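You operate a simulated robot arm through the tools that you are given. There is no shell and no other tool.

Carry out the task below with a simulated robot arm. There is one attempt and no reset: what you move stays moved.

JOB
Switch the small steamer off, cover it, and put its blue roll and the orange tape in the open drawer.
Fine: dial to low; glass lid on the round dish; shut the drawer.

The check looks at the end state, three seconds after you hand in, the way a careful person would. Anything else that was tipped, shoved, dropped, spilled or broken makes it a failure. Lids that push on must go on centred and level and be pressed home; caps that screw on are set level and turned clockwise until they are tight.

ROBOT AND FRAMES
A 6-joint arm with a two-finger gripper, fixed in place. Base frame: the origin is on the floor under the middle of its stand, x ahead of it, y to its left, z up. Readings come in m, rad, newtons and seconds.
With the tool pointing down near the work surface it reaches from about 0.12 to 0.84 m from the base axis. Its first joint turns from -2.897 to 2.897 rad. Payload 1.66 kg.
Tool frame: the origin (TCP) lies between the finger pads and is the grasp point; the fingertips stand 0.016 m ahead of it; z points along the fingers, y is the line along which they close. The gripper opens to 0.111 m; its body begins 0.104 m behind the TCP.
Orientation is that of the tool frame in the base frame, as a unit quaternion [x, y, z, w]. With the fingers straight down and closing along the base's y, the tool's x points along the base's -x, its y along +y and its z along -z.

CONTROLS
- The arm moves only by the tool servo_tool. Its arguments are lists of equal length, an entry for each row: "delta_pos": the shift along the tool's x, y, z in units of 50 mm (1.0 is 50 mm), a list of three; "rot": the turn, a rotation vector about the tool's x, y, z in units of 6 degrees (1.0 is 6 degrees), a list of three. In form: {"delta_pos": [[x, y, z], ...], "rot": [[rx, ry, rz], ...]}. A call has 1 to 20 rows; each row shifts and turns the commanded pose from where the row before left it, along the tool's axes as they then stand. "gripper" is the gripper command, from -1 (fully open) to 1 (shut), values between in proportion, set as the call begins (left out, the last holds). A call with a number of a shift or a turn outside -1 to 1 is refused whole. Each row takes 0.2 s and may step no farther than 0.05 m and 0.15 rad from the row before; otherwise, or with a gripper value out of range, the whole call is refused. Where a pose cannot be reached the arm comes as near as it can. A force on the tool above 40 N (or 10 N above the force at the start of the call, whichever is more), or a blocked arm, ends the call early, and 0.2 s more pass. Each finger travels about 0.1698 m/s and halts on what it meets, pressing with about 32 N; the grip force reading is that of the motor and also rises with nothing between the fingers. The clock runs only during rows and for 0.2 s after the last one: add rows that do not move to give the fingers time. It gives the time, the measured TCP pose, the force on the tool (base axes), the opening and the grip force at its end, in the units of the frame above (readings bear some noise), with the torque about the TCP (base axes, N m) and any sound that the robot's microphone picked up.
- Cameras (640 x 400 px; columns grow to the right, rows downward): "scene" is fixed at [0.219, 0.5004, 1.6368]; the picture's right is [-0.98, -0.22, 0.00], its down [-0.12, 0.53, -0.84] and it looks along [0.19, -0.82, -0.54] (base axes); focal length 360 px, centre (320, 200). "wrist" rides on the gripper at [0.07, 0.014, -0.143] in the tool frame; the picture's right is [-0.19, 0.98, 0.00], its down [-0.87, -0.17, -0.47] and it looks along [-0.46, -0.09, 0.88] (tool axes); focal length 230 px, centre (320, 200).
- grab_frame(camera): a new picture of that camera. It takes no simulated time.
- lift_body(by): moves the trunk up (or, below 0, down) by that many m; the arm rides with it, the base frame stays. It gives what a move gives, with no picture.
- pixel_to_xyz(camera, pixels): there is no depth. For up to 12 entries [column, row, z] of the newest picture of that camera ("zoom" is the newest enlarged one), the place [x, y] in the base frame at which the ray of that pixel passes the height z, good to about 0.003 m. It takes no simulated time.
- enlarge(camera, box): a new picture of the part [left, top, right, bottom] of that camera's present view, enlarged. It takes no simulated time.
- hand_in(): hands the job in; it is judged then, once.

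Unless the task says otherwise, let go and move clear before handing in.

The tools are called after ">>>" by a JSON object that holds its "method" and its "body". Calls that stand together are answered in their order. servo_tool: Moves the arm, as the interface text tells. Its arguments: {"type":"object","properties":{"delta_pos":{"type":"array"},"rot":{"type":"array"},"gripper":{"type":"number"}},"required":["delta_pos","rot"]} The other tools are called the same way: lift_body (by) moves the trunk up or down; grab_frame (camera) takes a picture; pixel_to_xyz (camera, pixels) gives the place at which the rays of pixels pass given heights; enlarge (camera, box) takes an enlarged picture of a part of a camera's view; hand_in () hands the job in.

At the start:

```text
time: 0.0
position: [0.4842, -0.1258, 1.3278]
tool_rot: [0.0, 1.0, -0.001, 0.0]
force: [0.3, 0.1, 0.2]
ft_torque: [-0.02, -0.02, -0.01]
finger_gap: 0.1109
grasp_force: 0.0
trunk travel left (down, up): [-0.125, 0.465]
```

scene: 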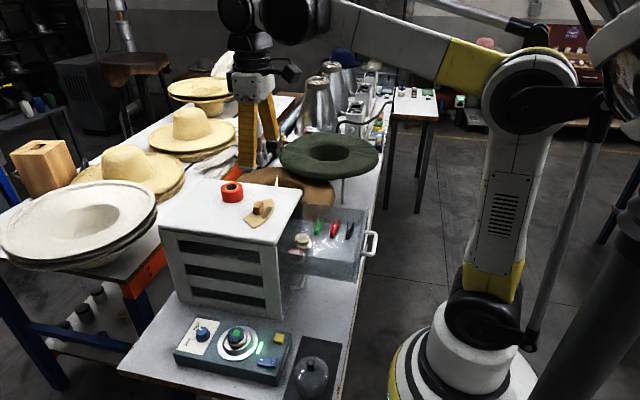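
wrist: 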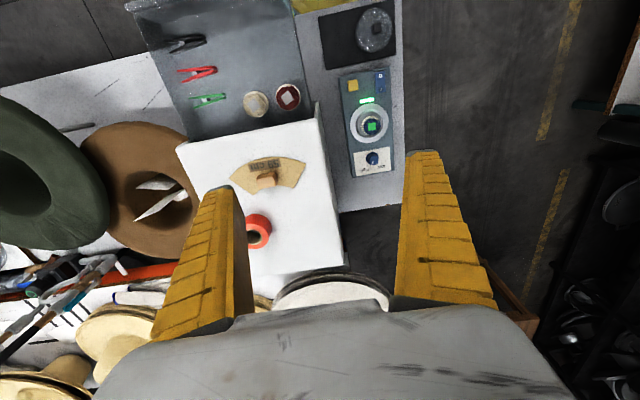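

The scene shows a white cabinet with an orange tape roll at (232,191), an open drawer on its right side (325,240), and a small steamer with a dial at (202,333), a round dish at (238,340) and a glass lid at (311,375). I'll enlarge the key areas before moving.

>>> {"method": "enlarge", "body": {"camera": "scene", "box": [160, 300, 350, 400]}}

>>> {"method": "enlarge", "body": {"camera": "scene", "box": [150, 160, 400, 320]}}

>>> {"method": "enlarge", "body": {"camera": "wrist", "box": [300, 0, 420, 200]}}

>>> {"method": "enlarge", "body": {"camera": "wrist", "box": [120, 0, 340, 280]}}

```text
3.37 times, centred on (255, 350) of scene
```

zoom: 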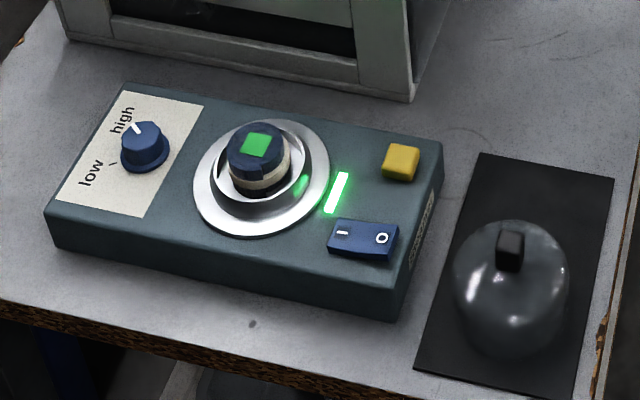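

```text
2.50 times, centred on (275, 240) of scene
```

zoom: 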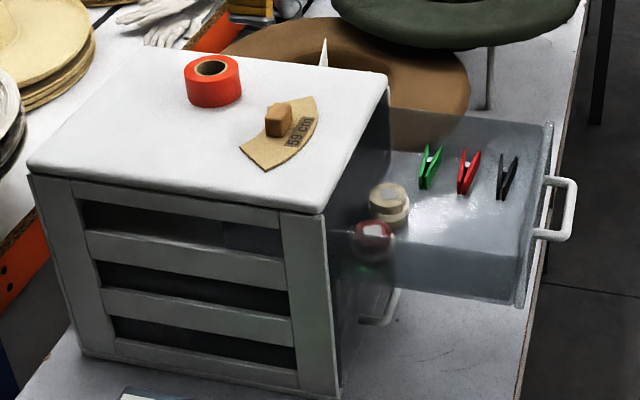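

```text
2.00 times, centred on (360, 100) of wrist
```

zoom: 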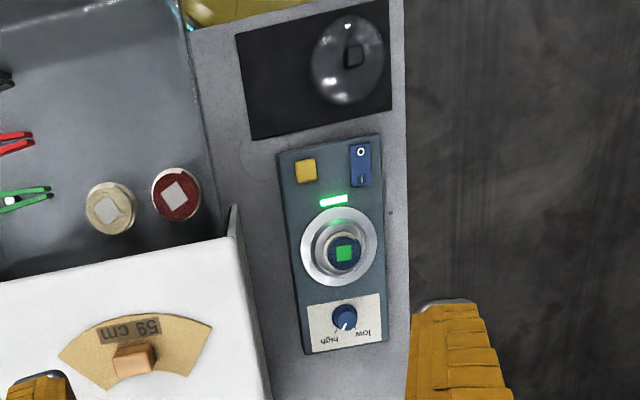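

```text
1.43 times, centred on (230, 140) of wrist
```

zoom: 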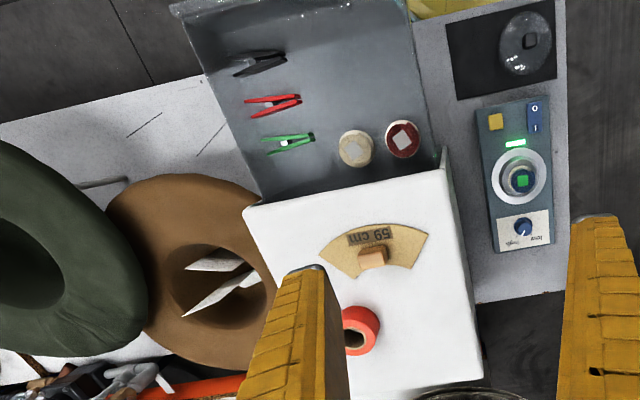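

The steamer's rocker (I/O), dial (pointer at high), blue roll in the steel dish and glass lid on a dark mat are all visible. I'll triangulate matching points from both cameras at two heights.

>>> {"method": "pixel_to_xyz", "body": {"camera": "scene", "pixels": [[203.1, 332.2, 0.8], [203.1, 332.2, 0.9], [236, 333.1, 0.8], [236, 333.1, 0.9], [267.8, 361.3, 0.8], [267.8, 361.3, 0.9], [311.4, 363.4, 0.8], [311.4, 363.4, 0.9], [291.2, 333.1, 0.8], [291.2, 333.1, 0.9], [302.5, 336, 0.8], [302.5, 336, 0.9]]}}

>>> {"method": "pixel_to_xyz", "body": {"camera": "wrist", "pixels": [[372.5, 159, 0.8], [372.5, 159, 0.9], [372, 126.5, 0.8], [372, 126.5, 0.9], [380.5, 82.5, 0.8], [380.5, 82.5, 0.9], [377, 27.5, 0.8], [377, 27.5, 0.9], [339.5, 77.5, 0.8], [339.5, 77.5, 0.9], [326.5, 69.5, 0.8], [326.5, 69.5, 0.9]]}}

```text
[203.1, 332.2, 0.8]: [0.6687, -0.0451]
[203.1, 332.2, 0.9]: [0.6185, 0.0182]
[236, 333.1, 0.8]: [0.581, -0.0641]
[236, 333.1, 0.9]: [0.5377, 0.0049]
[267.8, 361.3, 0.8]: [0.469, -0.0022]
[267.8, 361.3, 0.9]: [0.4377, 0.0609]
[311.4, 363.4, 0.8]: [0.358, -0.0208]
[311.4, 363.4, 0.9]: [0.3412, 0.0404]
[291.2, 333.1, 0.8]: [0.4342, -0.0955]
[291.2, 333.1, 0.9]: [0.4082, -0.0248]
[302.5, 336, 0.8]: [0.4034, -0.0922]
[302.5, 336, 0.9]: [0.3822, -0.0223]
```

```text
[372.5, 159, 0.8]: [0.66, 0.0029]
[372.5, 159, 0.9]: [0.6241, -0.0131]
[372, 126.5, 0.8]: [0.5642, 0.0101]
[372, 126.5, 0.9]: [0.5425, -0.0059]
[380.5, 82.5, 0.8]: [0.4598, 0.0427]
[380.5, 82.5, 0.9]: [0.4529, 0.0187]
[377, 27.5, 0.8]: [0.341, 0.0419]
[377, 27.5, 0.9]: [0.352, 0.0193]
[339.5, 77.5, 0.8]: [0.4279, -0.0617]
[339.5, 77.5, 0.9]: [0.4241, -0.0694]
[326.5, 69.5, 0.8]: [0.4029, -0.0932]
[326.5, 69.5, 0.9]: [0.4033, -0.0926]
```

Triangulation gives the table at z≈0.80, steamer top ≈0.843, dial top (0.638,-0.007,0.860), roll top (0.544,-0.004,0.887), rocker (0.454,0.030,0.852), lid knob (0.347,0.025,0.875). Now I'll do the same for the cabinet, tape and drawer.

>>> {"method": "pixel_to_xyz", "body": {"camera": "scene", "pixels": [[275.8, 242.8, 1.0], [275.8, 242.8, 1.1], [301.8, 192, 1.0], [301.8, 192, 1.1], [159, 227.2, 1.0], [159, 227.2, 1.1], [231.8, 187.2, 1.0], [231.8, 187.2, 1.1], [258.2, 204.8, 1.0], [258.2, 204.8, 1.1], [371, 242, 0.9], [371, 242, 1.0]]}}

>>> {"method": "pixel_to_xyz", "body": {"camera": "wrist", "pixels": [[322, 118, 1.0], [322, 118, 1.1], [177, 147, 1.0], [177, 147, 1.1], [342, 262, 1.0], [342, 262, 1.1], [258, 232, 1.0], [258, 232, 1.1], [267, 177, 1.0], [267, 177, 1.1], [318, 103, 1.0], [318, 103, 1.1]]}}

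>>> {"method": "enlarge", "body": {"camera": "scene", "box": [270, 200, 390, 280]}}

>>> {"method": "enlarge", "body": {"camera": "wrist", "box": [130, 0, 330, 130]}}

```text
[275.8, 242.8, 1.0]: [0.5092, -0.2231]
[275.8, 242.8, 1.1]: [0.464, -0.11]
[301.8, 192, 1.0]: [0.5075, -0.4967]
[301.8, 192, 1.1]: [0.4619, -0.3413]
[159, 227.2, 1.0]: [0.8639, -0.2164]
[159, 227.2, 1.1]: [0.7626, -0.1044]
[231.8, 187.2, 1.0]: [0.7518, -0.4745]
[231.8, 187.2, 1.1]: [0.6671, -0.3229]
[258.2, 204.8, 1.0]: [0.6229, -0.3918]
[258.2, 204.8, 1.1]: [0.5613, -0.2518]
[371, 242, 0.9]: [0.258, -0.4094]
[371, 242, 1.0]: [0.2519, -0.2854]
```

```text
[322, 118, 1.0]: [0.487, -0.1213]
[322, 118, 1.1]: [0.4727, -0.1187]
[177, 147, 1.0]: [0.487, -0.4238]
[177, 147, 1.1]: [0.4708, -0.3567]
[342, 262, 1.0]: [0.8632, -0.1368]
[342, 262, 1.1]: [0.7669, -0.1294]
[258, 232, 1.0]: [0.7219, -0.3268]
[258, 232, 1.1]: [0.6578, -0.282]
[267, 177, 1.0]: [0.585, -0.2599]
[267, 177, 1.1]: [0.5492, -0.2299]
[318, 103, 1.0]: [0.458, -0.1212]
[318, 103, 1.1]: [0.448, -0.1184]
```

```text
5.00 times, centred on (330, 240) of scene
```

zoom: 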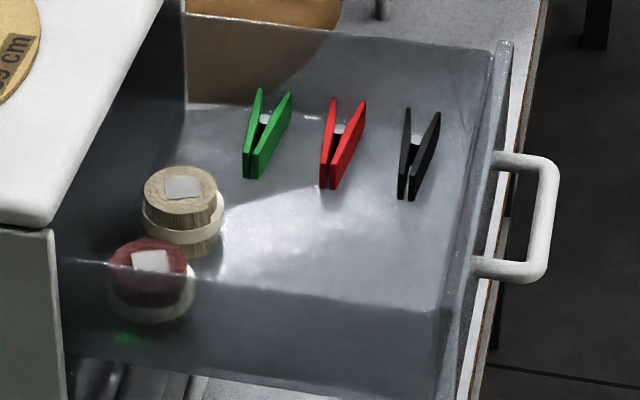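

```text
3.08 times, centred on (230, 65) of wrist
```

zoom: 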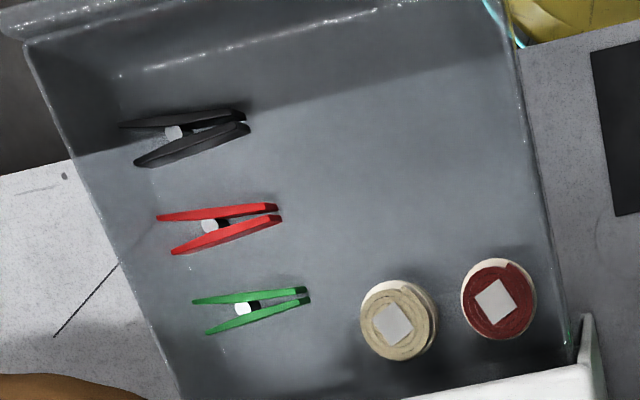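

The cabinet top is at z≈1.085, spanning x 0.47–0.79, y -0.37 to -0.12, and the open drawer below it has transparent walls. Next I'll triangulate the drawer contents and its front.

>>> {"method": "pixel_to_xyz", "body": {"camera": "scene", "pixels": [[334, 226, 0.9], [334, 226, 1.0], [300.6, 237.4, 0.9], [300.6, 237.4, 1.0], [294, 252, 0.9], [294, 252, 1.0], [367, 208.4, 0.9], [367, 208.4, 1.0], [370, 235, 0.9], [370, 235, 1.0], [280, 252.4, 0.9], [280, 252.4, 1.0]]}}

>>> {"method": "pixel_to_xyz", "body": {"camera": "wrist", "pixels": [[194.3, 73.4, 0.9], [194.3, 73.4, 1.0], [253.4, 105.6, 0.9], [253.4, 105.6, 1.0], [286.5, 98.1, 0.9], [286.5, 98.1, 1.0], [127.7, 9.8, 0.9], [127.7, 9.8, 1.0], [313, 108, 0.9], [313, 108, 1.0], [290, 2, 0.9], [290, 2, 1.0]]}}

```text
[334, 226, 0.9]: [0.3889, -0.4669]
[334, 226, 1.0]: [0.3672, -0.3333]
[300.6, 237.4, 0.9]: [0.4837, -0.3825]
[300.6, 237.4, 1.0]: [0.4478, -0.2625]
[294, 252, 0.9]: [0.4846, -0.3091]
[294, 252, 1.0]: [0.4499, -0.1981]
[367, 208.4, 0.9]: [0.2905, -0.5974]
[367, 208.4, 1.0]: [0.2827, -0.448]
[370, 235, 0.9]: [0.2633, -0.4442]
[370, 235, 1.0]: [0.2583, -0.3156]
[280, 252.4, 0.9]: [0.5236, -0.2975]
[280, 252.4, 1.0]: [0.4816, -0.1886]
```

```text
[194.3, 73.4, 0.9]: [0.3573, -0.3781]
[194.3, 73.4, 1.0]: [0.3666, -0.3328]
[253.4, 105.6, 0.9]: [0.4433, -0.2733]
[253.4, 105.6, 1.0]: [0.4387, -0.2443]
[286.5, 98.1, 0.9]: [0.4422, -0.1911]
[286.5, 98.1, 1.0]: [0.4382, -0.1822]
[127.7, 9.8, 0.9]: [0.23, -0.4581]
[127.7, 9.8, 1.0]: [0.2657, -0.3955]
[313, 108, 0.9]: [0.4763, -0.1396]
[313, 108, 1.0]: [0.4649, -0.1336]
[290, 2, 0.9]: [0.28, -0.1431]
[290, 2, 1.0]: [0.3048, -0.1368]
```

Drawer floor is ≈0.985 and rim ≈1.06, with free space in the front +y part. I'll move over to the steamer, staying clear of the cabinet (y<-0.12), and look closer at the switch, dial and dish.

>>> {"method": "servo_tool", "body": {"delta_pos": [[-0.24, 0.84, 0], [-0.24, 0.84, 0], [-0.24, 0.84, 0], [0, 0, 0.9], [0, 0, 0.9], [0, 0, 0.9], [0, 0, 0.9], [0, 0, 0.9]], "rot": [[0, 0, 0], [0, 0, 0], [0, 0, 0], [0, 0, 0], [0, 0, 0], [0, 0, 0], [0, 0, 0], [0, 0, 0]]}}

>>> {"method": "grab_frame", "body": {"camera": "wrist"}}

>>> {"method": "grab_frame", "body": {"camera": "scene"}}

```text
time: 1.8
position: [0.5182, 0.0007, 1.104]
tool_rot: [0.0, 1.0, 0.001, 0.0]
force: [0.5, -0.4, 0.4]
ft_torque: [0.03, 0.02, 0.01]
finger_gap: 0.1109
grasp_force: 0.1
trunk travel left (down, up): [-0.125, 0.465]
```

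```text
taken
```

wrist: 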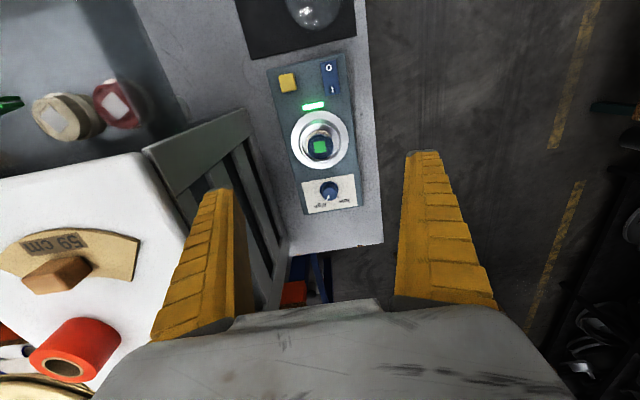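

```text
taken
```

scene: 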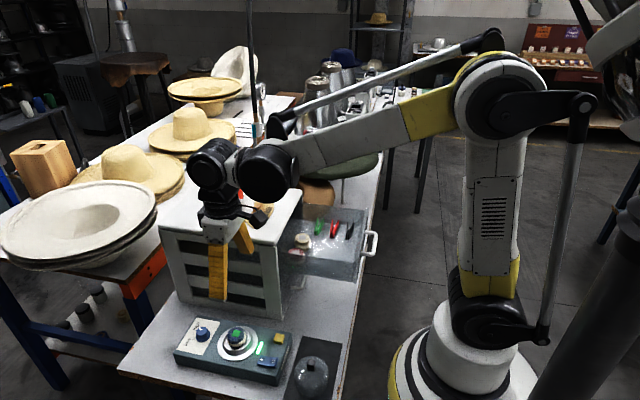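

The gripper now hangs beside the cabinet above the steamer, which spans wrist pixels (270–365, 50–215). I'll enlarge this for the pointer angle and rocker details.

>>> {"method": "enlarge", "body": {"camera": "wrist", "box": [260, 40, 380, 115]}}

>>> {"method": "enlarge", "body": {"camera": "wrist", "box": [280, 150, 376, 210]}}

>>> {"method": "enlarge", "body": {"camera": "scene", "box": [170, 310, 250, 360]}}

>>> {"method": "enlarge", "body": {"camera": "scene", "box": [250, 320, 330, 370]}}

```text
5.33 times, centred on (320, 78) of wrist
```

zoom: 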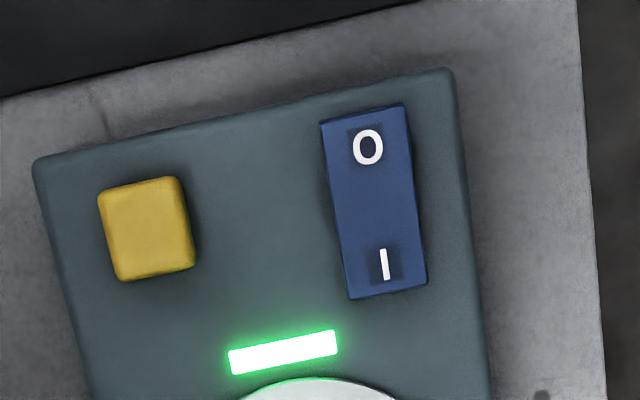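

```text
6.67 times, centred on (328, 180) of wrist
```

zoom: 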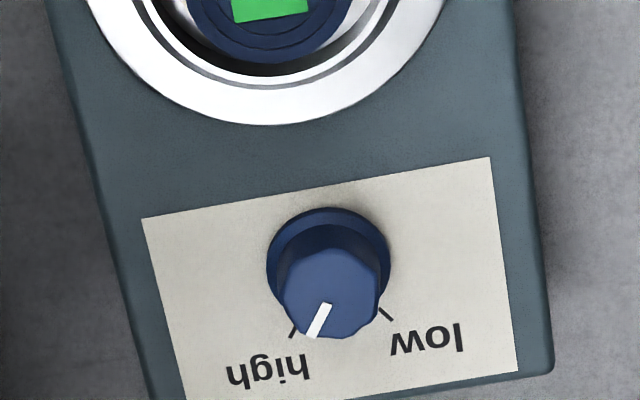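

```text
8.00 times, centred on (210, 335) of scene
```

zoom: 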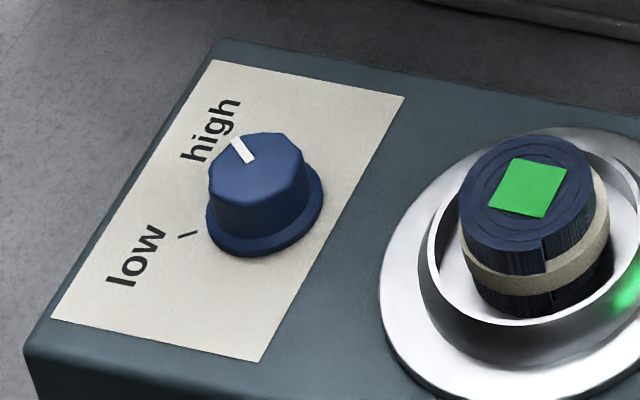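

```text
8.00 times, centred on (290, 345) of scene
```

zoom: 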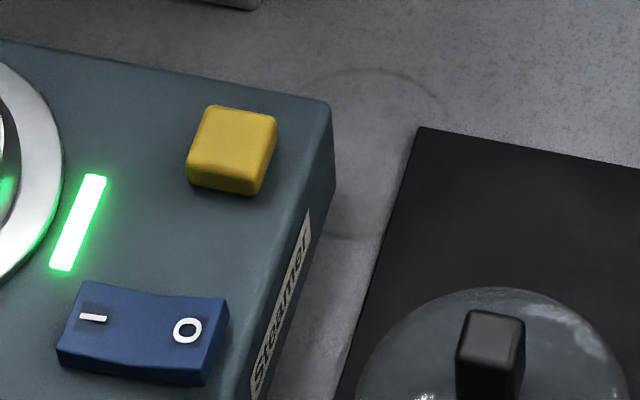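

The pointer sits at the "high" tick and needs to turn to the "low" tick; the O end of the rocker is the raised end nearer the robot. I'll re-take the dial zoom and convert the ticks, pointer and rocker into base coordinates.

>>> {"method": "enlarge", "body": {"camera": "wrist", "box": [280, 150, 376, 210]}}

>>> {"method": "pixel_to_xyz", "body": {"camera": "wrist", "pixels": [[329.35, 190.2, 0.847], [323.65, 200.55, 0.843], [324.7, 199, 0.843], [337, 196.5, 0.843], [338.8, 198, 0.843], [329.2, 195.6, 0.862], [326.8, 200.5, 0.862], [329.5, 193, 0.862], [329.0, 68.0, 0.852], [332.2, 89.6, 0.852], [301.9, 182.6, 0.843], [353.8, 173.6, 0.843]]}}

```text
6.67 times, centred on (328, 180) of wrist
```

zoom: 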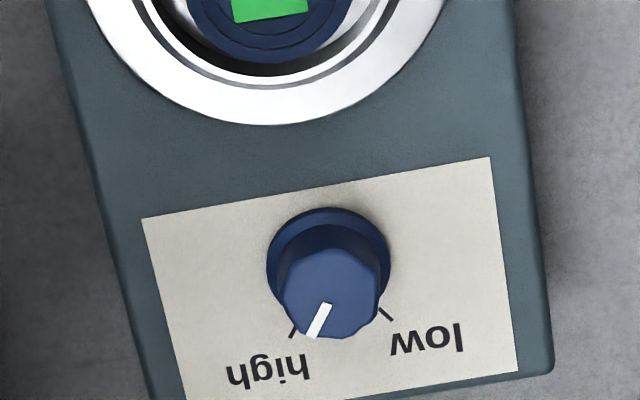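

```text
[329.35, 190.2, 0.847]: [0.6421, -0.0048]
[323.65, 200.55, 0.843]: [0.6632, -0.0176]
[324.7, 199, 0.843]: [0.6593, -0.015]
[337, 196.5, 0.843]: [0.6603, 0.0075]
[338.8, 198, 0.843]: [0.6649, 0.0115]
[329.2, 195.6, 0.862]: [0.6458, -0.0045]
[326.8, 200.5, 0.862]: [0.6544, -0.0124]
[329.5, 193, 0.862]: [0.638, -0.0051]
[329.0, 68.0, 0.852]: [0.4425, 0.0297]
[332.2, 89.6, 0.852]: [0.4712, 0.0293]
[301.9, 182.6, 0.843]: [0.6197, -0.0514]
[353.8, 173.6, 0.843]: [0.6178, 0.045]
```

Steamer is axis-aligned, with the O end at about (0.4425, 0.030) and the dial centre near (0.641,-0.005), needing about +65–70° (counter-clockwise from above) from high to low. First I'll close the fingers and go above the O end of the rocker.

>>> {"method": "servo_tool", "body": {"delta_pos": [[0.777, 0.293, 0], [0.777, 0.293, 0], [0, 0, 0.8], [0, 0, 0.8], [0, 0, 0.8], [0, 0, 0.8], [0, 0, 0.6]], "rot": [[0, 0, 0], [0, 0, 0], [0, 0, 0], [0, 0, 0], [0, 0, 0], [0, 0, 0], [0, 0, 0]], "gripper": 1}}

>>> {"method": "grab_frame", "body": {"camera": "wrist"}}

>>> {"method": "enlarge", "body": {"camera": "scene", "box": [210, 290, 338, 370]}}

```text
time: 3.4
position: [0.4427, 0.0314, 0.9128]
tool_rot: [-0.001, 1.0, 0.0, 0.001]
force: [-0.2, -0.4, 0.7]
ft_torque: [0.0, 0.03, 0.0]
finger_gap: 0.0001
grasp_force: 28.7
trunk travel left (down, up): [-0.125, 0.465]
```

```text
taken
```

wrist: 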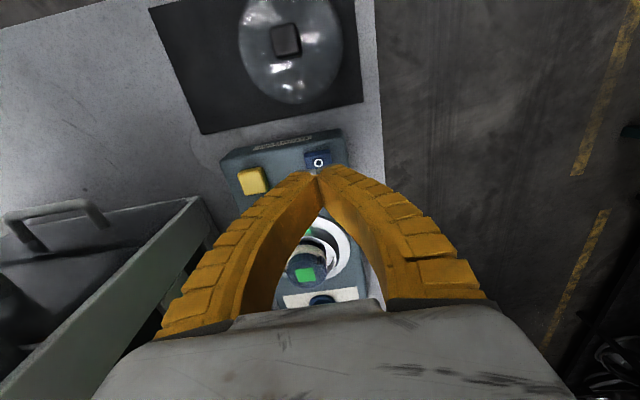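

```text
5.00 times, centred on (274, 330) of scene
```

zoom: 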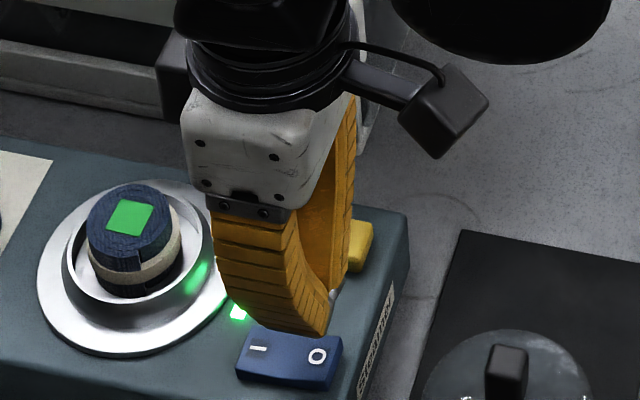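

The closed tips form a narrow point above the rocker at TCP z 0.913 (tip ≈0.897), and the light is still on. I'll lower in small steps toward the O end, watching the force.

>>> {"method": "servo_tool", "body": {"delta_pos": [[0.04, -0.03, 0.3], [0, 0, 0.3], [0, 0, 0.1], [0, 0, 0]], "rot": [[0, 0, 0], [0, 0, 0], [0, 0, 0], [0, 0, 0]]}}

>>> {"method": "enlarge", "body": {"camera": "scene", "box": [234, 330, 298, 370]}}

>>> {"method": "enlarge", "body": {"camera": "wrist", "box": [256, 120, 384, 200]}}

```text
time: 4.4
position: [0.4406, 0.029, 0.8786]
tool_rot: [0.0, 1.0, 0.0, 0.001]
force: [0.3, 0.2, -1.0]
ft_torque: [0.0, 0.0, 0.01]
finger_gap: 0.0
grasp_force: 28.2
trunk travel left (down, up): [-0.125, 0.465]
```

```text
10.00 times, centred on (266, 350) of scene
```

zoom: 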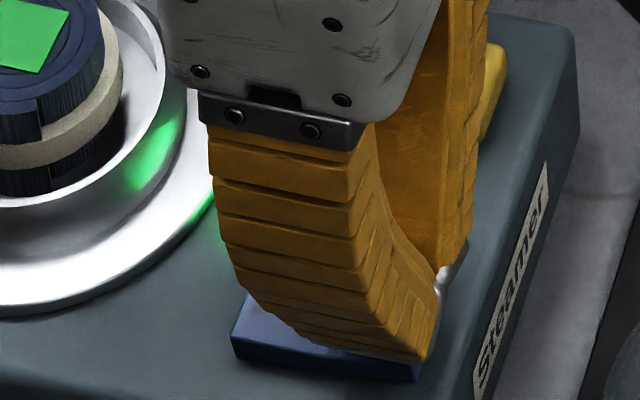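

```text
5.00 times, centred on (320, 160) of wrist
```

zoom: 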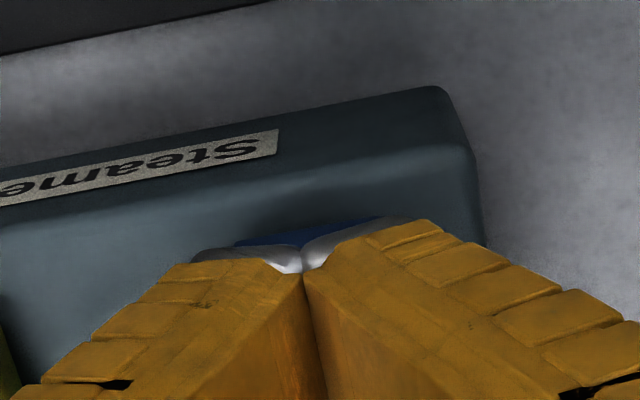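

Tips are just above the O end, with the finger about 0.03 wide along x. I'll shift 4 mm toward the robot so the contact stays on the O side, then press down in 2 mm steps.

>>> {"method": "servo_tool", "body": {"delta_pos": [[0.08, 0.02, 0], [0, 0, 0.04], [0, 0, 0.04], [0, 0, 0.04], [0, 0, 0]], "rot": [[0, 0, 0], [0, 0, 0], [0, 0, 0], [0, 0, 0], [0, 0, 0]]}}

>>> {"method": "enlarge", "body": {"camera": "scene", "box": [234, 330, 298, 370]}}

```text
time: 5.6
position: [0.4371, 0.0308, 0.8726]
tool_rot: [0.0, 1.0, 0.0, 0.0]
force: [-0.1, -0.1, 0.9]
ft_torque: [0.02, -0.04, -0.03]
finger_gap: 0.0
grasp_force: 29.0
trunk travel left (down, up): [-0.125, 0.465]
```

```text
10.00 times, centred on (266, 350) of scene
```

zoom: 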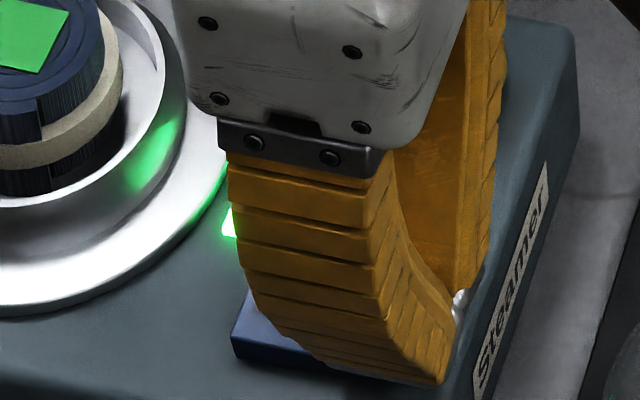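

No contact force yet at TCP z 0.8726 and the green light is still on. I'll keep stepping down.

>>> {"method": "servo_tool", "body": {"delta_pos": [[0, 0, 0.04], [0, 0, 0.04], [0, 0, 0.04], [0, 0, 0]], "rot": [[0, 0, 0], [0, 0, 0], [0, 0, 0], [0, 0, 0]]}}

>>> {"method": "enlarge", "body": {"camera": "scene", "box": [234, 330, 298, 370]}}

```text
time: 6.6
position: [0.4353, 0.0305, 0.8672]
tool_rot: [0.0, 1.0, 0.0, 0.0]
force: [-0.1, 0.3, 4.7]
ft_torque: [-0.01, -0.07, 0.06]
finger_gap: 0.0059
grasp_force: 28.6
trunk travel left (down, up): [-0.125, 0.465]
```

```text
10.00 times, centred on (266, 350) of scene
```

zoom: 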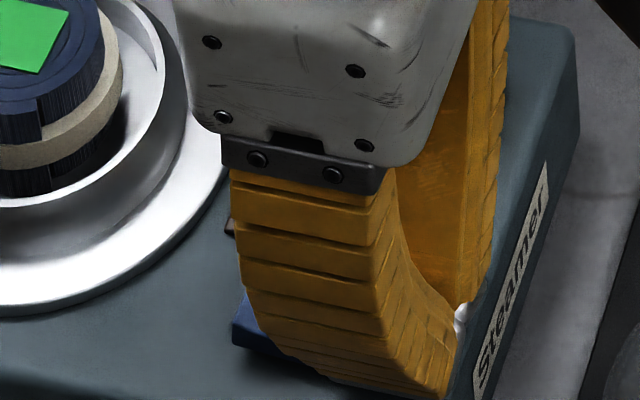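

Contact of 4.7 N and the green glow has disappeared, which suggests the rocker flipped. I'll lift and verify with pictures.

>>> {"method": "servo_tool", "body": {"delta_pos": [[0, 0, -0.3], [0, 0, -0.9], [0, 0, -0.9], [0, 0, -0.9], [0, 0, -0.5]], "rot": [[0, 0, 0], [0, 0, 0], [0, 0, 0], [0, 0, 0], [0, 0, 0]]}}

>>> {"method": "enlarge", "body": {"camera": "scene", "box": [160, 300, 350, 400]}}

>>> {"method": "grab_frame", "body": {"camera": "wrist"}}

```text
time: 7.8
position: [0.4333, 0.0319, 1.043]
tool_rot: [0.0, 1.0, 0.0, 0.0]
force: [0.1, 0.1, -0.6]
ft_torque: [-0.02, -0.03, -0.02]
finger_gap: 0.0
grasp_force: 28.7
trunk travel left (down, up): [-0.125, 0.465]
```

```text
3.37 times, centred on (255, 350) of scene
```

zoom: 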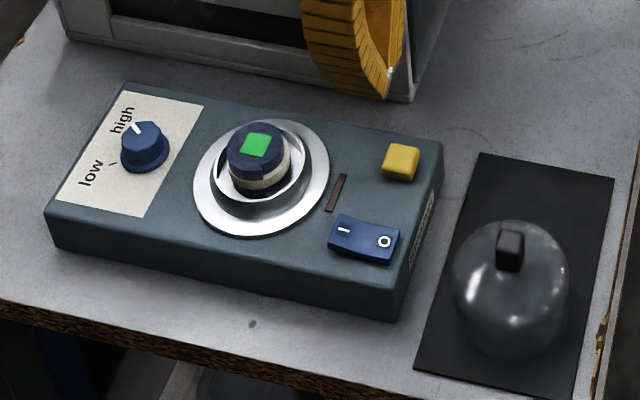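

```text
taken
```

wrist: 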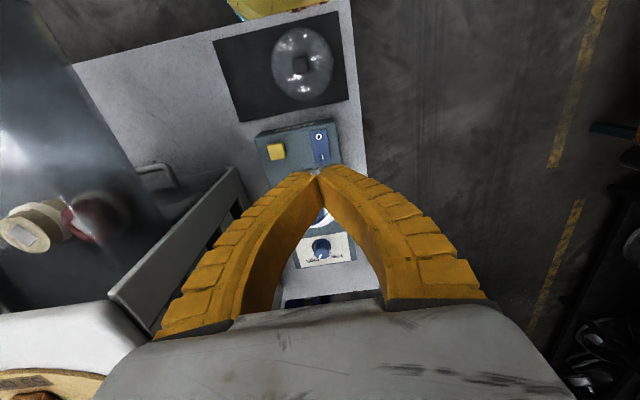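

The indicator is dark and the rocker now sits O-down, so the steamer is off. Next I'll go over the dial at (0.641,-0.005) with the gripper half open and pre-turned -33°, so that a +66° turn ends symmetric.

>>> {"method": "servo_tool", "body": {"delta_pos": [[-0.831, -0.148, 0], [-0.831, -0.148, 0], [-0.831, -0.148, 0], [-0.831, -0.148, 0], [-0.831, -0.148, 0], [0, 0, 0.3], [0, 0, 0.3], [0, 0, 0.3], [0, 0, 0.3], [0, 0, 0.3], [0, 0, 0.3]], "rot": [[0, 0, 0], [0, 0, 0], [0, 0, 0], [0, 0, 0], [0, 0, 0], [0, 0, 0.917], [0, 0, 0.917], [0, 0, 0.917], [0, 0, 0.917], [0, 0, 0.917], [0, 0, 0.917]], "gripper": 0}}

>>> {"method": "grab_frame", "body": {"camera": "wrist"}}

>>> {"method": "enlarge", "body": {"camera": "scene", "box": [160, 300, 288, 380]}}

```text
time: 10.2
position: [0.6431, -0.0079, 0.9517]
tool_rot: [0.285, 0.958, 0.0, 0.0]
force: [-0.2, -0.6, -0.2]
ft_torque: [-0.03, 0.01, 0.0]
finger_gap: 0.0578
grasp_force: 1.7
trunk travel left (down, up): [-0.125, 0.465]
```

```text
taken
```

wrist: 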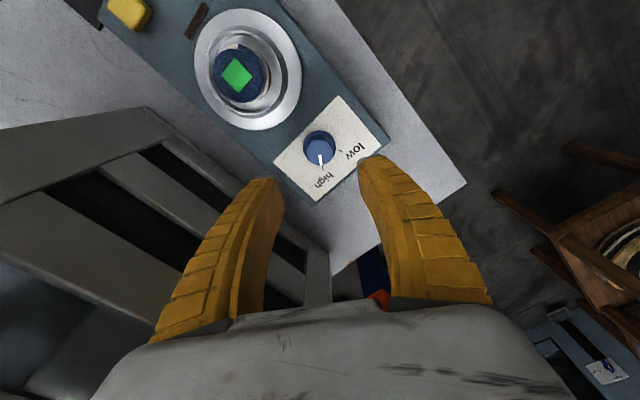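

```text
5.00 times, centred on (224, 340) of scene
```

zoom: 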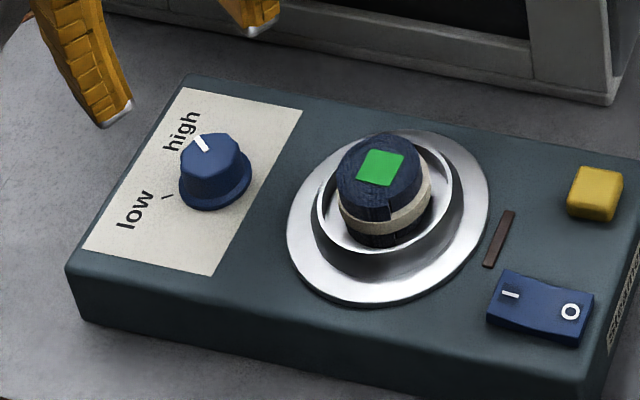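

The knob is at wrist (320,148) with the pointer toward high. I'll zoom to locate the knob's centre precisely.

>>> {"method": "enlarge", "body": {"camera": "wrist", "box": [272, 110, 384, 180]}}

```text
5.71 times, centred on (328, 145) of wrist
```

zoom: 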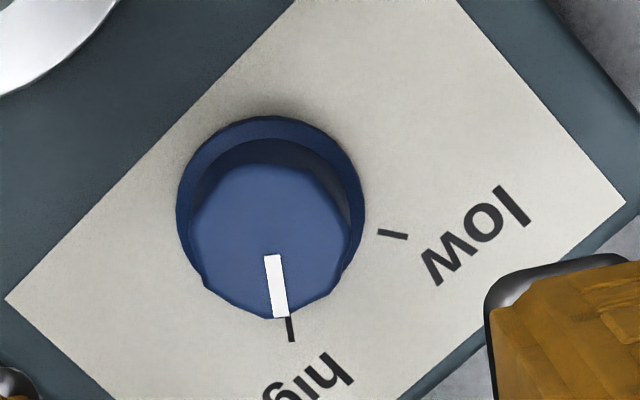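

>>> {"method": "pixel_to_xyz", "body": {"camera": "zoom", "pixels": [[270, 238, 0.862], [270, 238, 0.866], [271, 208, 0.846], [407, 238, 0.843], [378, 233, 0.843], [292, 341, 0.843], [289, 318, 0.843], [274, 255, 0.862], [280, 317, 0.862], [177, 208, 0.846], [365, 208, 0.846], [271, 115, 0.846]]}}

```text
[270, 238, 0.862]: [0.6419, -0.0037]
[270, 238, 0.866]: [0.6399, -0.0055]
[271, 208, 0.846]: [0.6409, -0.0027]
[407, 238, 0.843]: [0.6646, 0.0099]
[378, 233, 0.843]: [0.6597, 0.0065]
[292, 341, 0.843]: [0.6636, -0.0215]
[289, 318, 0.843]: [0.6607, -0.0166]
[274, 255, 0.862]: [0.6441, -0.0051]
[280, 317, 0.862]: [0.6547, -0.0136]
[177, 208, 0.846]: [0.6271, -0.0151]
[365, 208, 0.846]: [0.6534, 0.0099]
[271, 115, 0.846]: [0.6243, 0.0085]
```

The knob centre is about (0.6405,-0.0035), with the pointer at ≈-37° and the low tick at ≈+31°, so a 68° turn is needed. I'll centre over it and descend to TCP z≈0.867.

>>> {"method": "servo_tool", "body": {"delta_pos": [[0.0916, 0.045, 0.5], [0, 0, 0.5], [0, 0, 0.4], [0, 0, 0.2], [0, 0, 0.09], [0, 0, 0]], "rot": [[0, 0, 0], [0, 0, 0], [0, 0, 0], [0, 0, 0], [0, 0, 0], [0, 0, 0]]}}

>>> {"method": "grab_frame", "body": {"camera": "wrist"}}

>>> {"method": "enlarge", "body": {"camera": "scene", "box": [170, 310, 250, 360]}}

```text
time: 11.6
position: [0.6415, -0.0025, 0.8677]
tool_rot: [0.284, 0.959, 0.0, 0.001]
force: [0.3, -0.1, -0.2]
ft_torque: [0.0, 0.02, -0.01]
finger_gap: 0.0577
grasp_force: 2.0
trunk travel left (down, up): [-0.125, 0.465]
```

```text
taken
```

wrist: 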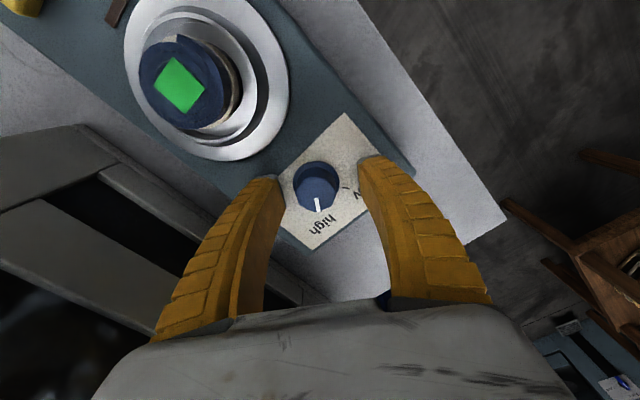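

```text
8.00 times, centred on (210, 335) of scene
```

zoom: 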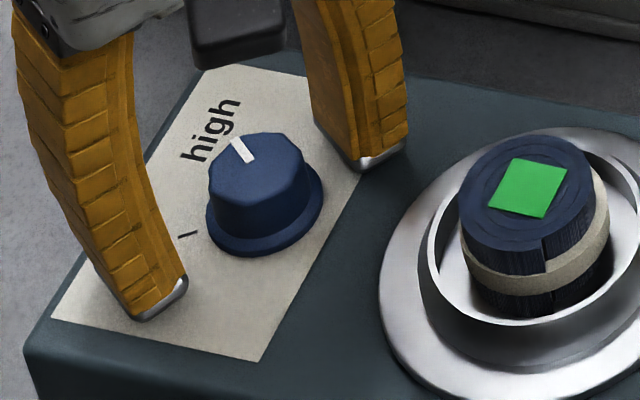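

The knob sits centred between the fingers (scene tips at (150,310) and (375,165) of the zoom). I'll close on it.

>>> {"method": "servo_tool", "body": {"delta_pos": [[0, 0, 0], [0, 0, 0], [0, 0, 0]], "rot": [[0, 0, 0], [0, 0, 0], [0, 0, 0]], "gripper": 0.8}}

>>> {"method": "enlarge", "body": {"camera": "scene", "box": [170, 310, 250, 360]}}

>>> {"method": "enlarge", "body": {"camera": "wrist", "box": [256, 140, 384, 220]}}

```text
time: 12.4
position: [0.6407, -0.0053, 0.8672]
tool_rot: [0.285, 0.959, -0.001, 0.0]
force: [-13.6, -26.5, -5.5]
ft_torque: [-0.31, -0.2, -0.02]
finger_gap: 0.0214
grasp_force: 34.4
trunk travel left (down, up): [-0.125, 0.465]
```

```text
8.00 times, centred on (210, 335) of scene
```

zoom: 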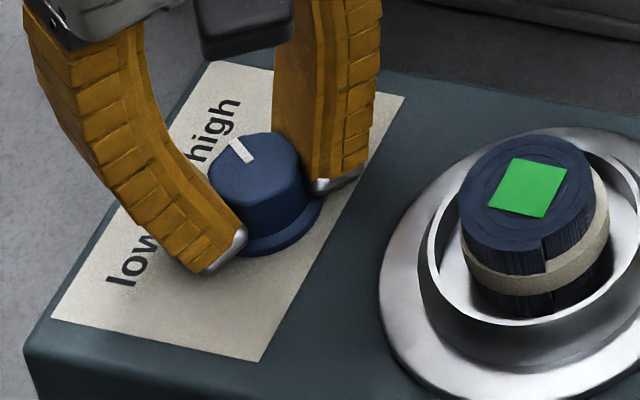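

```text
5.00 times, centred on (320, 180) of wrist
```

zoom: 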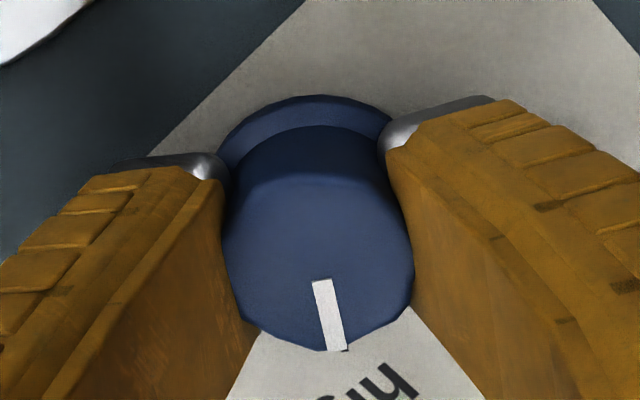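

There's a ~30 N side force along the closing line, so the knob is slightly off-centre toward the tool's -y. I'll shift the hand a couple of mm that way to unload it.

>>> {"method": "servo_tool", "body": {"delta_pos": [[0, -0.03, 0], [0, 0, 0]], "rot": [[0, 0, 0], [0, 0, 0]]}}

```text
time: 13.0
position: [0.6397, -0.0039, 0.8675]
tool_rot: [0.284, 0.959, 0.0, 0.0]
force: [-10.3, -23.8, -7.5]
ft_torque: [-0.26, -0.13, 0.01]
finger_gap: 0.0216
grasp_force: 34.4
trunk travel left (down, up): [-0.125, 0.465]
```

>>> {"method": "servo_tool", "body": {"delta_pos": [[0, -0.04, 0], [0, -0.04, 0], [0, 0, 0]], "rot": [[0, 0, 0], [0, 0, 0], [0, 0, 0]]}}

>>> {"method": "enlarge", "body": {"camera": "wrist", "box": [256, 140, 384, 220]}}

```text
time: 13.8
position: [0.6398, -0.0046, 0.8675]
tool_rot: [0.283, 0.959, 0.001, 0.0]
force: [18.0, 3.3, 2.8]
ft_torque: [-0.2, -0.29, -0.06]
finger_gap: 0.0212
grasp_force: 34.0
trunk travel left (down, up): [-0.125, 0.465]
```

```text
5.00 times, centred on (320, 180) of wrist
```

zoom: 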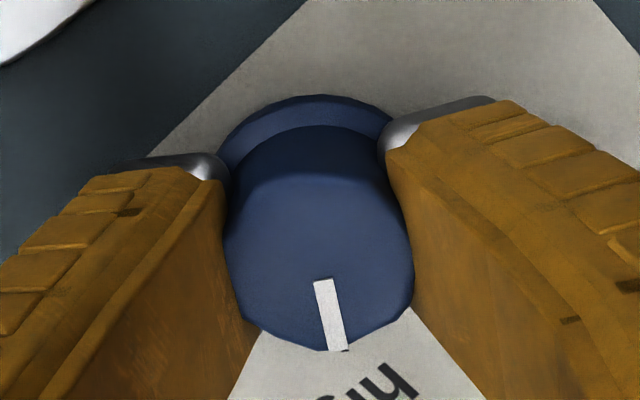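

>>> {"method": "servo_tool", "body": {"delta_pos": [[-0.03, 0.025, 0], [0, 0, 0]], "rot": [[0, 0, 0], [0, 0, 0]]}}

```text
time: 14.4
position: [0.6401, -0.0053, 0.867]
tool_rot: [0.284, 0.959, 0.0, -0.001]
force: [5.5, 10.0, 2.1]
ft_torque: [0.03, 0.01, -0.03]
finger_gap: 0.0212
grasp_force: 34.2
trunk travel left (down, up): [-0.125, 0.465]
```

>>> {"method": "servo_tool", "body": {"delta_pos": [[0, 0.02, 0], [0, 0, 0]], "rot": [[0, 0, 0], [0, 0, 0]]}}

```text
time: 15.0
position: [0.6396, -0.0058, 0.8686]
tool_rot: [0.284, 0.959, -0.001, 0.0]
force: [-1.0, 10.1, -1.3]
ft_torque: [0.19, 0.16, -0.03]
finger_gap: 0.0214
grasp_force: 34.0
trunk travel left (down, up): [-0.125, 0.465]
```

Side force is down to ~10 N. Now I'll begin turning the dial counter-clockwise seen from above (negative about tool z), first 18° to check that it follows.

>>> {"method": "servo_tool", "body": {"delta_pos": [[0, 0, 0], [0, 0, 0], [0, 0, 0], [0, 0, 0]], "rot": [[0, 0, -1], [0, 0, -1], [0, 0, -1], [0, 0, 0]]}}

>>> {"method": "enlarge", "body": {"camera": "scene", "box": [170, 310, 250, 360]}}

>>> {"method": "enlarge", "body": {"camera": "wrist", "box": [256, 140, 384, 220]}}

```text
time: 16.0
position: [0.6396, -0.0047, 0.8683]
tool_rot: [0.13, 0.992, -0.001, 0.0]
force: [-3.9, 13.1, 0.6]
ft_torque: [0.14, 0.36, 0.03]
finger_gap: 0.0207
grasp_force: 33.7
trunk travel left (down, up): [-0.125, 0.465]
```

```text
8.00 times, centred on (210, 335) of scene
```

zoom: 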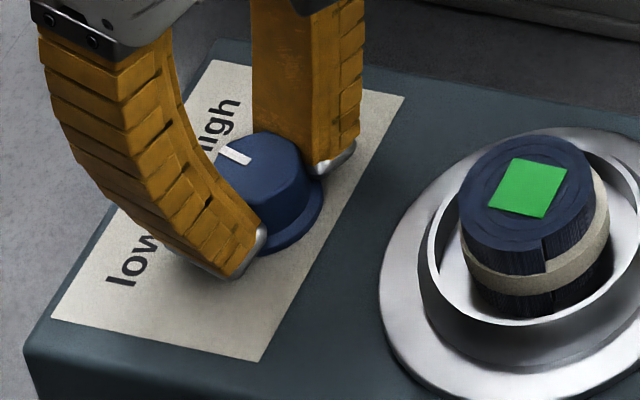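

```text
5.00 times, centred on (320, 180) of wrist
```

zoom: 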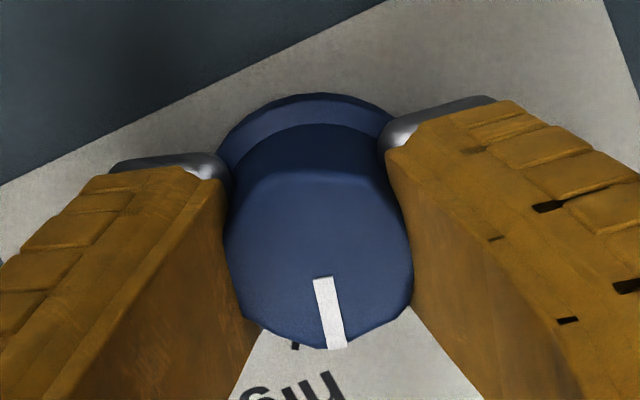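

The pointer moved with the fingers. I'll continue another 42°, then compare the pointer with the low tick.

>>> {"method": "servo_tool", "body": {"delta_pos": [[0, 0, 0], [0, 0, 0], [0, 0, 0], [0, 0, 0], [0, 0, 0], [0, 0, 0], [0, 0, 0], [0, 0, 0]], "rot": [[0, 0, -1], [0, 0, -1], [0, 0, -1], [0, 0, -1], [0, 0, -1], [0, 0, -1], [0, 0, -1], [0, 0, 0]]}}

>>> {"method": "enlarge", "body": {"camera": "scene", "box": [170, 310, 250, 360]}}

>>> {"method": "enlarge", "body": {"camera": "wrist", "box": [256, 140, 384, 220]}}

```text
time: 17.8
position: [0.6401, -0.005, 0.8673]
tool_rot: [-0.234, 0.972, 0.001, 0.0]
force: [-6.5, 9.4, -3.5]
ft_torque: [0.12, -0.15, 0.03]
finger_gap: 0.0207
grasp_force: 33.4
trunk travel left (down, up): [-0.125, 0.465]
```

```text
8.00 times, centred on (210, 335) of scene
```

zoom: 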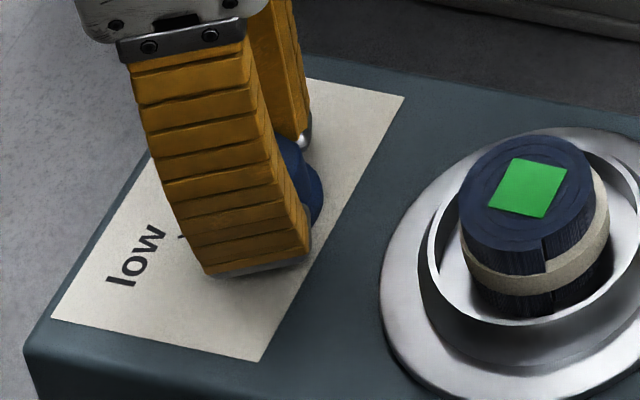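

```text
5.00 times, centred on (320, 180) of wrist
```

zoom: 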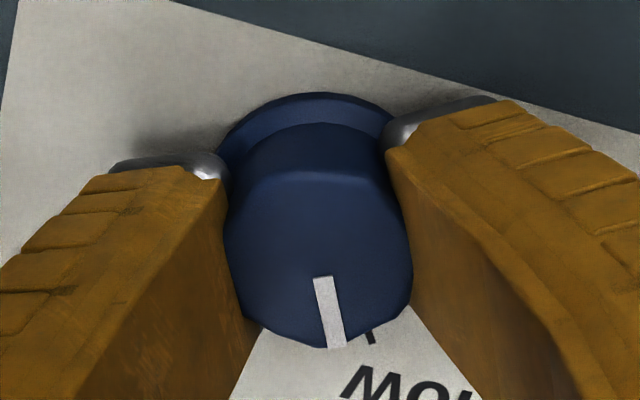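

The low tick is still just clockwise-right of the pointer at zoom (370,337), so about 9° remain. I'll turn 9° more.

>>> {"method": "servo_tool", "body": {"delta_pos": [[0, 0, 0], [0, 0, 0], [0, 0, 0]], "rot": [[0, 0, -0.8], [0, 0, -0.7], [0, 0, 0]]}}

>>> {"method": "enlarge", "body": {"camera": "wrist", "box": [256, 140, 384, 220]}}

```text
time: 18.6
position: [0.6398, -0.0043, 0.8675]
tool_rot: [-0.31, 0.951, -0.002, 0.0]
force: [2.7, 9.7, 6.0]
ft_torque: [0.13, -0.13, -0.25]
finger_gap: 0.0205
grasp_force: 34.2
trunk travel left (down, up): [-0.125, 0.465]
```

```text
5.00 times, centred on (320, 180) of wrist
```

zoom: 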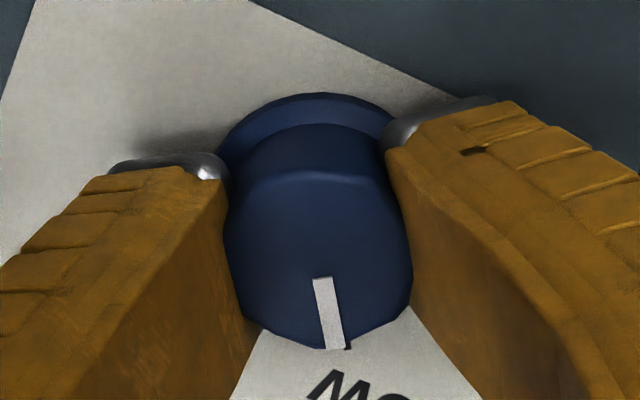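

The tick at (347,350) now lines up with the pointer exactly as it did for high, and a small torque (-0.25 Nm) suggests the stop. I'll open and lift straight up.

>>> {"method": "servo_tool", "body": {"delta_pos": [[0, 0, 0], [0, 0, 0], [0, 0, -0.4], [0, 0, -0.8], [0, 0, -0.8], [0, 0, -0.8]], "rot": [[0, 0, 0], [0, 0, 0], [0, 0, 0], [0, 0, 0], [0, 0, 0], [0, 0, 0]], "gripper": 0}}

>>> {"method": "grab_frame", "body": {"camera": "wrist"}}

>>> {"method": "enlarge", "body": {"camera": "scene", "box": [160, 300, 288, 380]}}

```text
time: 20.0
position: [0.6395, -0.0043, 1.0088]
tool_rot: [-0.309, 0.951, 0.0, 0.0]
force: [0.7, 0.7, 1.3]
ft_torque: [-0.01, 0.02, -0.01]
finger_gap: 0.0577
grasp_force: 1.6
trunk travel left (down, up): [-0.125, 0.465]
```

```text
taken
```

wrist: 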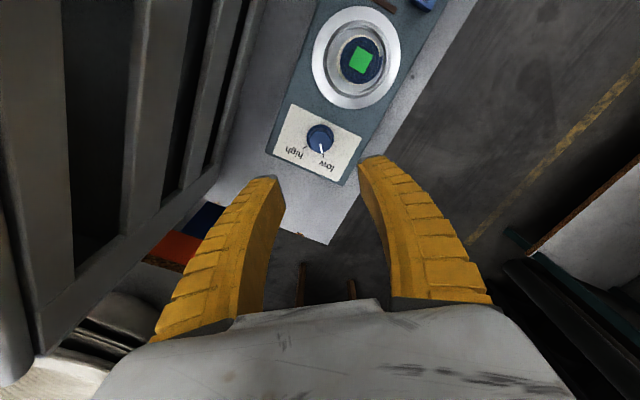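

```text
5.00 times, centred on (224, 340) of scene
```

zoom: 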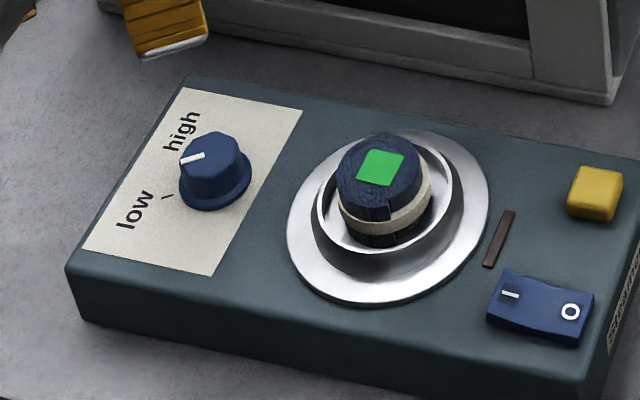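

>>> {"method": "enlarge", "body": {"camera": "wrist", "box": [264, 100, 376, 180]}}

```text
5.00 times, centred on (320, 140) of wrist
```

zoom: 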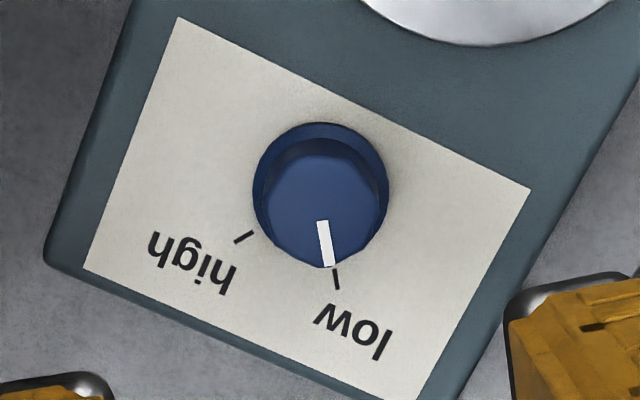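

The pointer is lined up with the low tick. Before picking the roll, I'll rise and look straight into the drawer to plan placements.

>>> {"method": "servo_tool", "body": {"delta_pos": [[0, 0, -0.8], [0, 0, -0.8], [0, 0, -0.8], [0, 0, -0.8], [0, 0, -0.8], [0, 0, -0.8], [0.686, -0.571, 0], [0.686, -0.571, 0], [0.686, -0.571, 0], [0.686, -0.571, 0], [0.686, -0.571, 0], [0.686, -0.571, 0], [0.686, -0.571, 0], [0, 0, 0]], "rot": [[0, 0, 1], [0, 0, 1], [0, 0, 1], [0, 0, 1], [0, 0, 1], [0, 0, 1], [0, 0, 0], [0, 0, 0], [0, 0, 0], [0, 0, 0], [0, 0, 0], [0, 0, 0], [0, 0, 0], [0, 0, 0]], "gripper": -1}}

>>> {"method": "grab_frame", "body": {"camera": "wrist"}}

>>> {"method": "grab_frame", "body": {"camera": "scene"}}

```text
time: 23.0
position: [0.3987, -0.205, 1.2476]
tool_rot: [0.0, 1.0, 0.001, 0.0]
force: [-0.5, -0.4, -0.6]
ft_torque: [0.03, -0.02, 0.02]
finger_gap: 0.1108
grasp_force: 0.0
trunk travel left (down, up): [-0.125, 0.465]
```

```text
taken
```

wrist: 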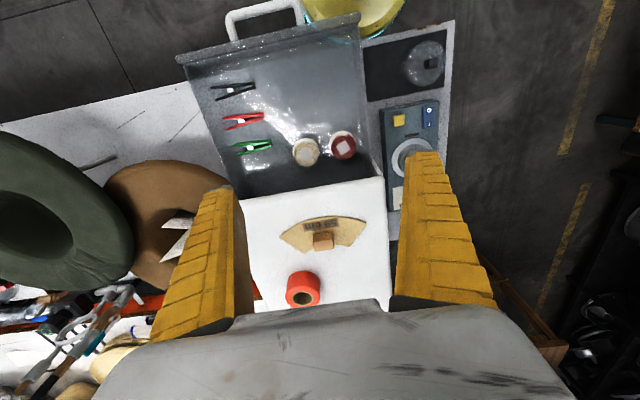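

```text
taken
```

scene: 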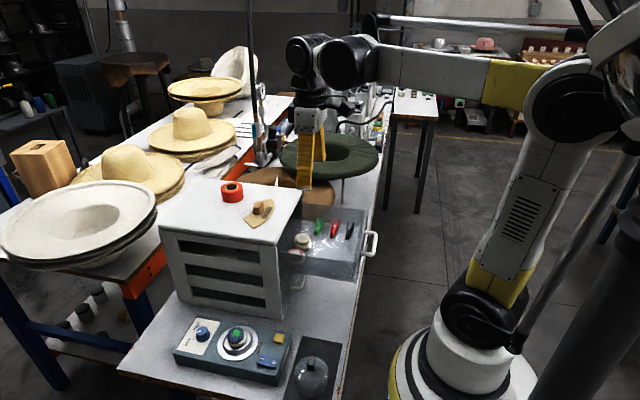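

>>> {"method": "enlarge", "body": {"camera": "wrist", "box": [170, 0, 394, 200]}}

>>> {"method": "enlarge", "body": {"camera": "wrist", "box": [230, 190, 390, 310]}}

```text
2.00 times, centred on (282, 100) of wrist
```

zoom: 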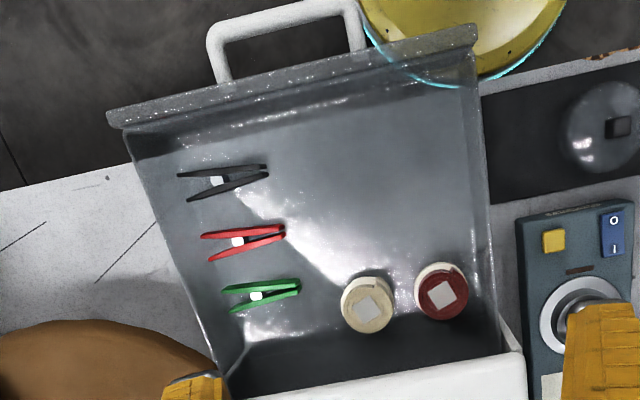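

```text
3.33 times, centred on (310, 250) of wrist
```

zoom: 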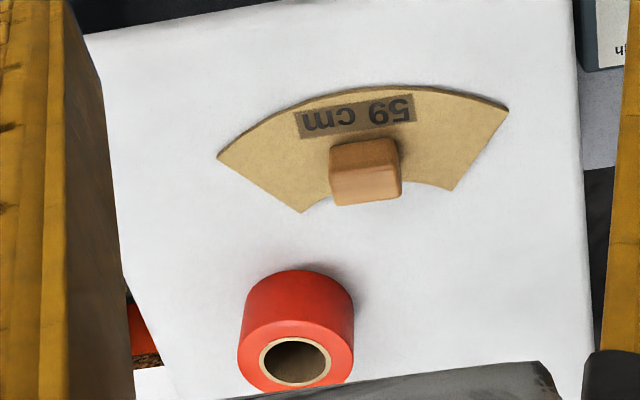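

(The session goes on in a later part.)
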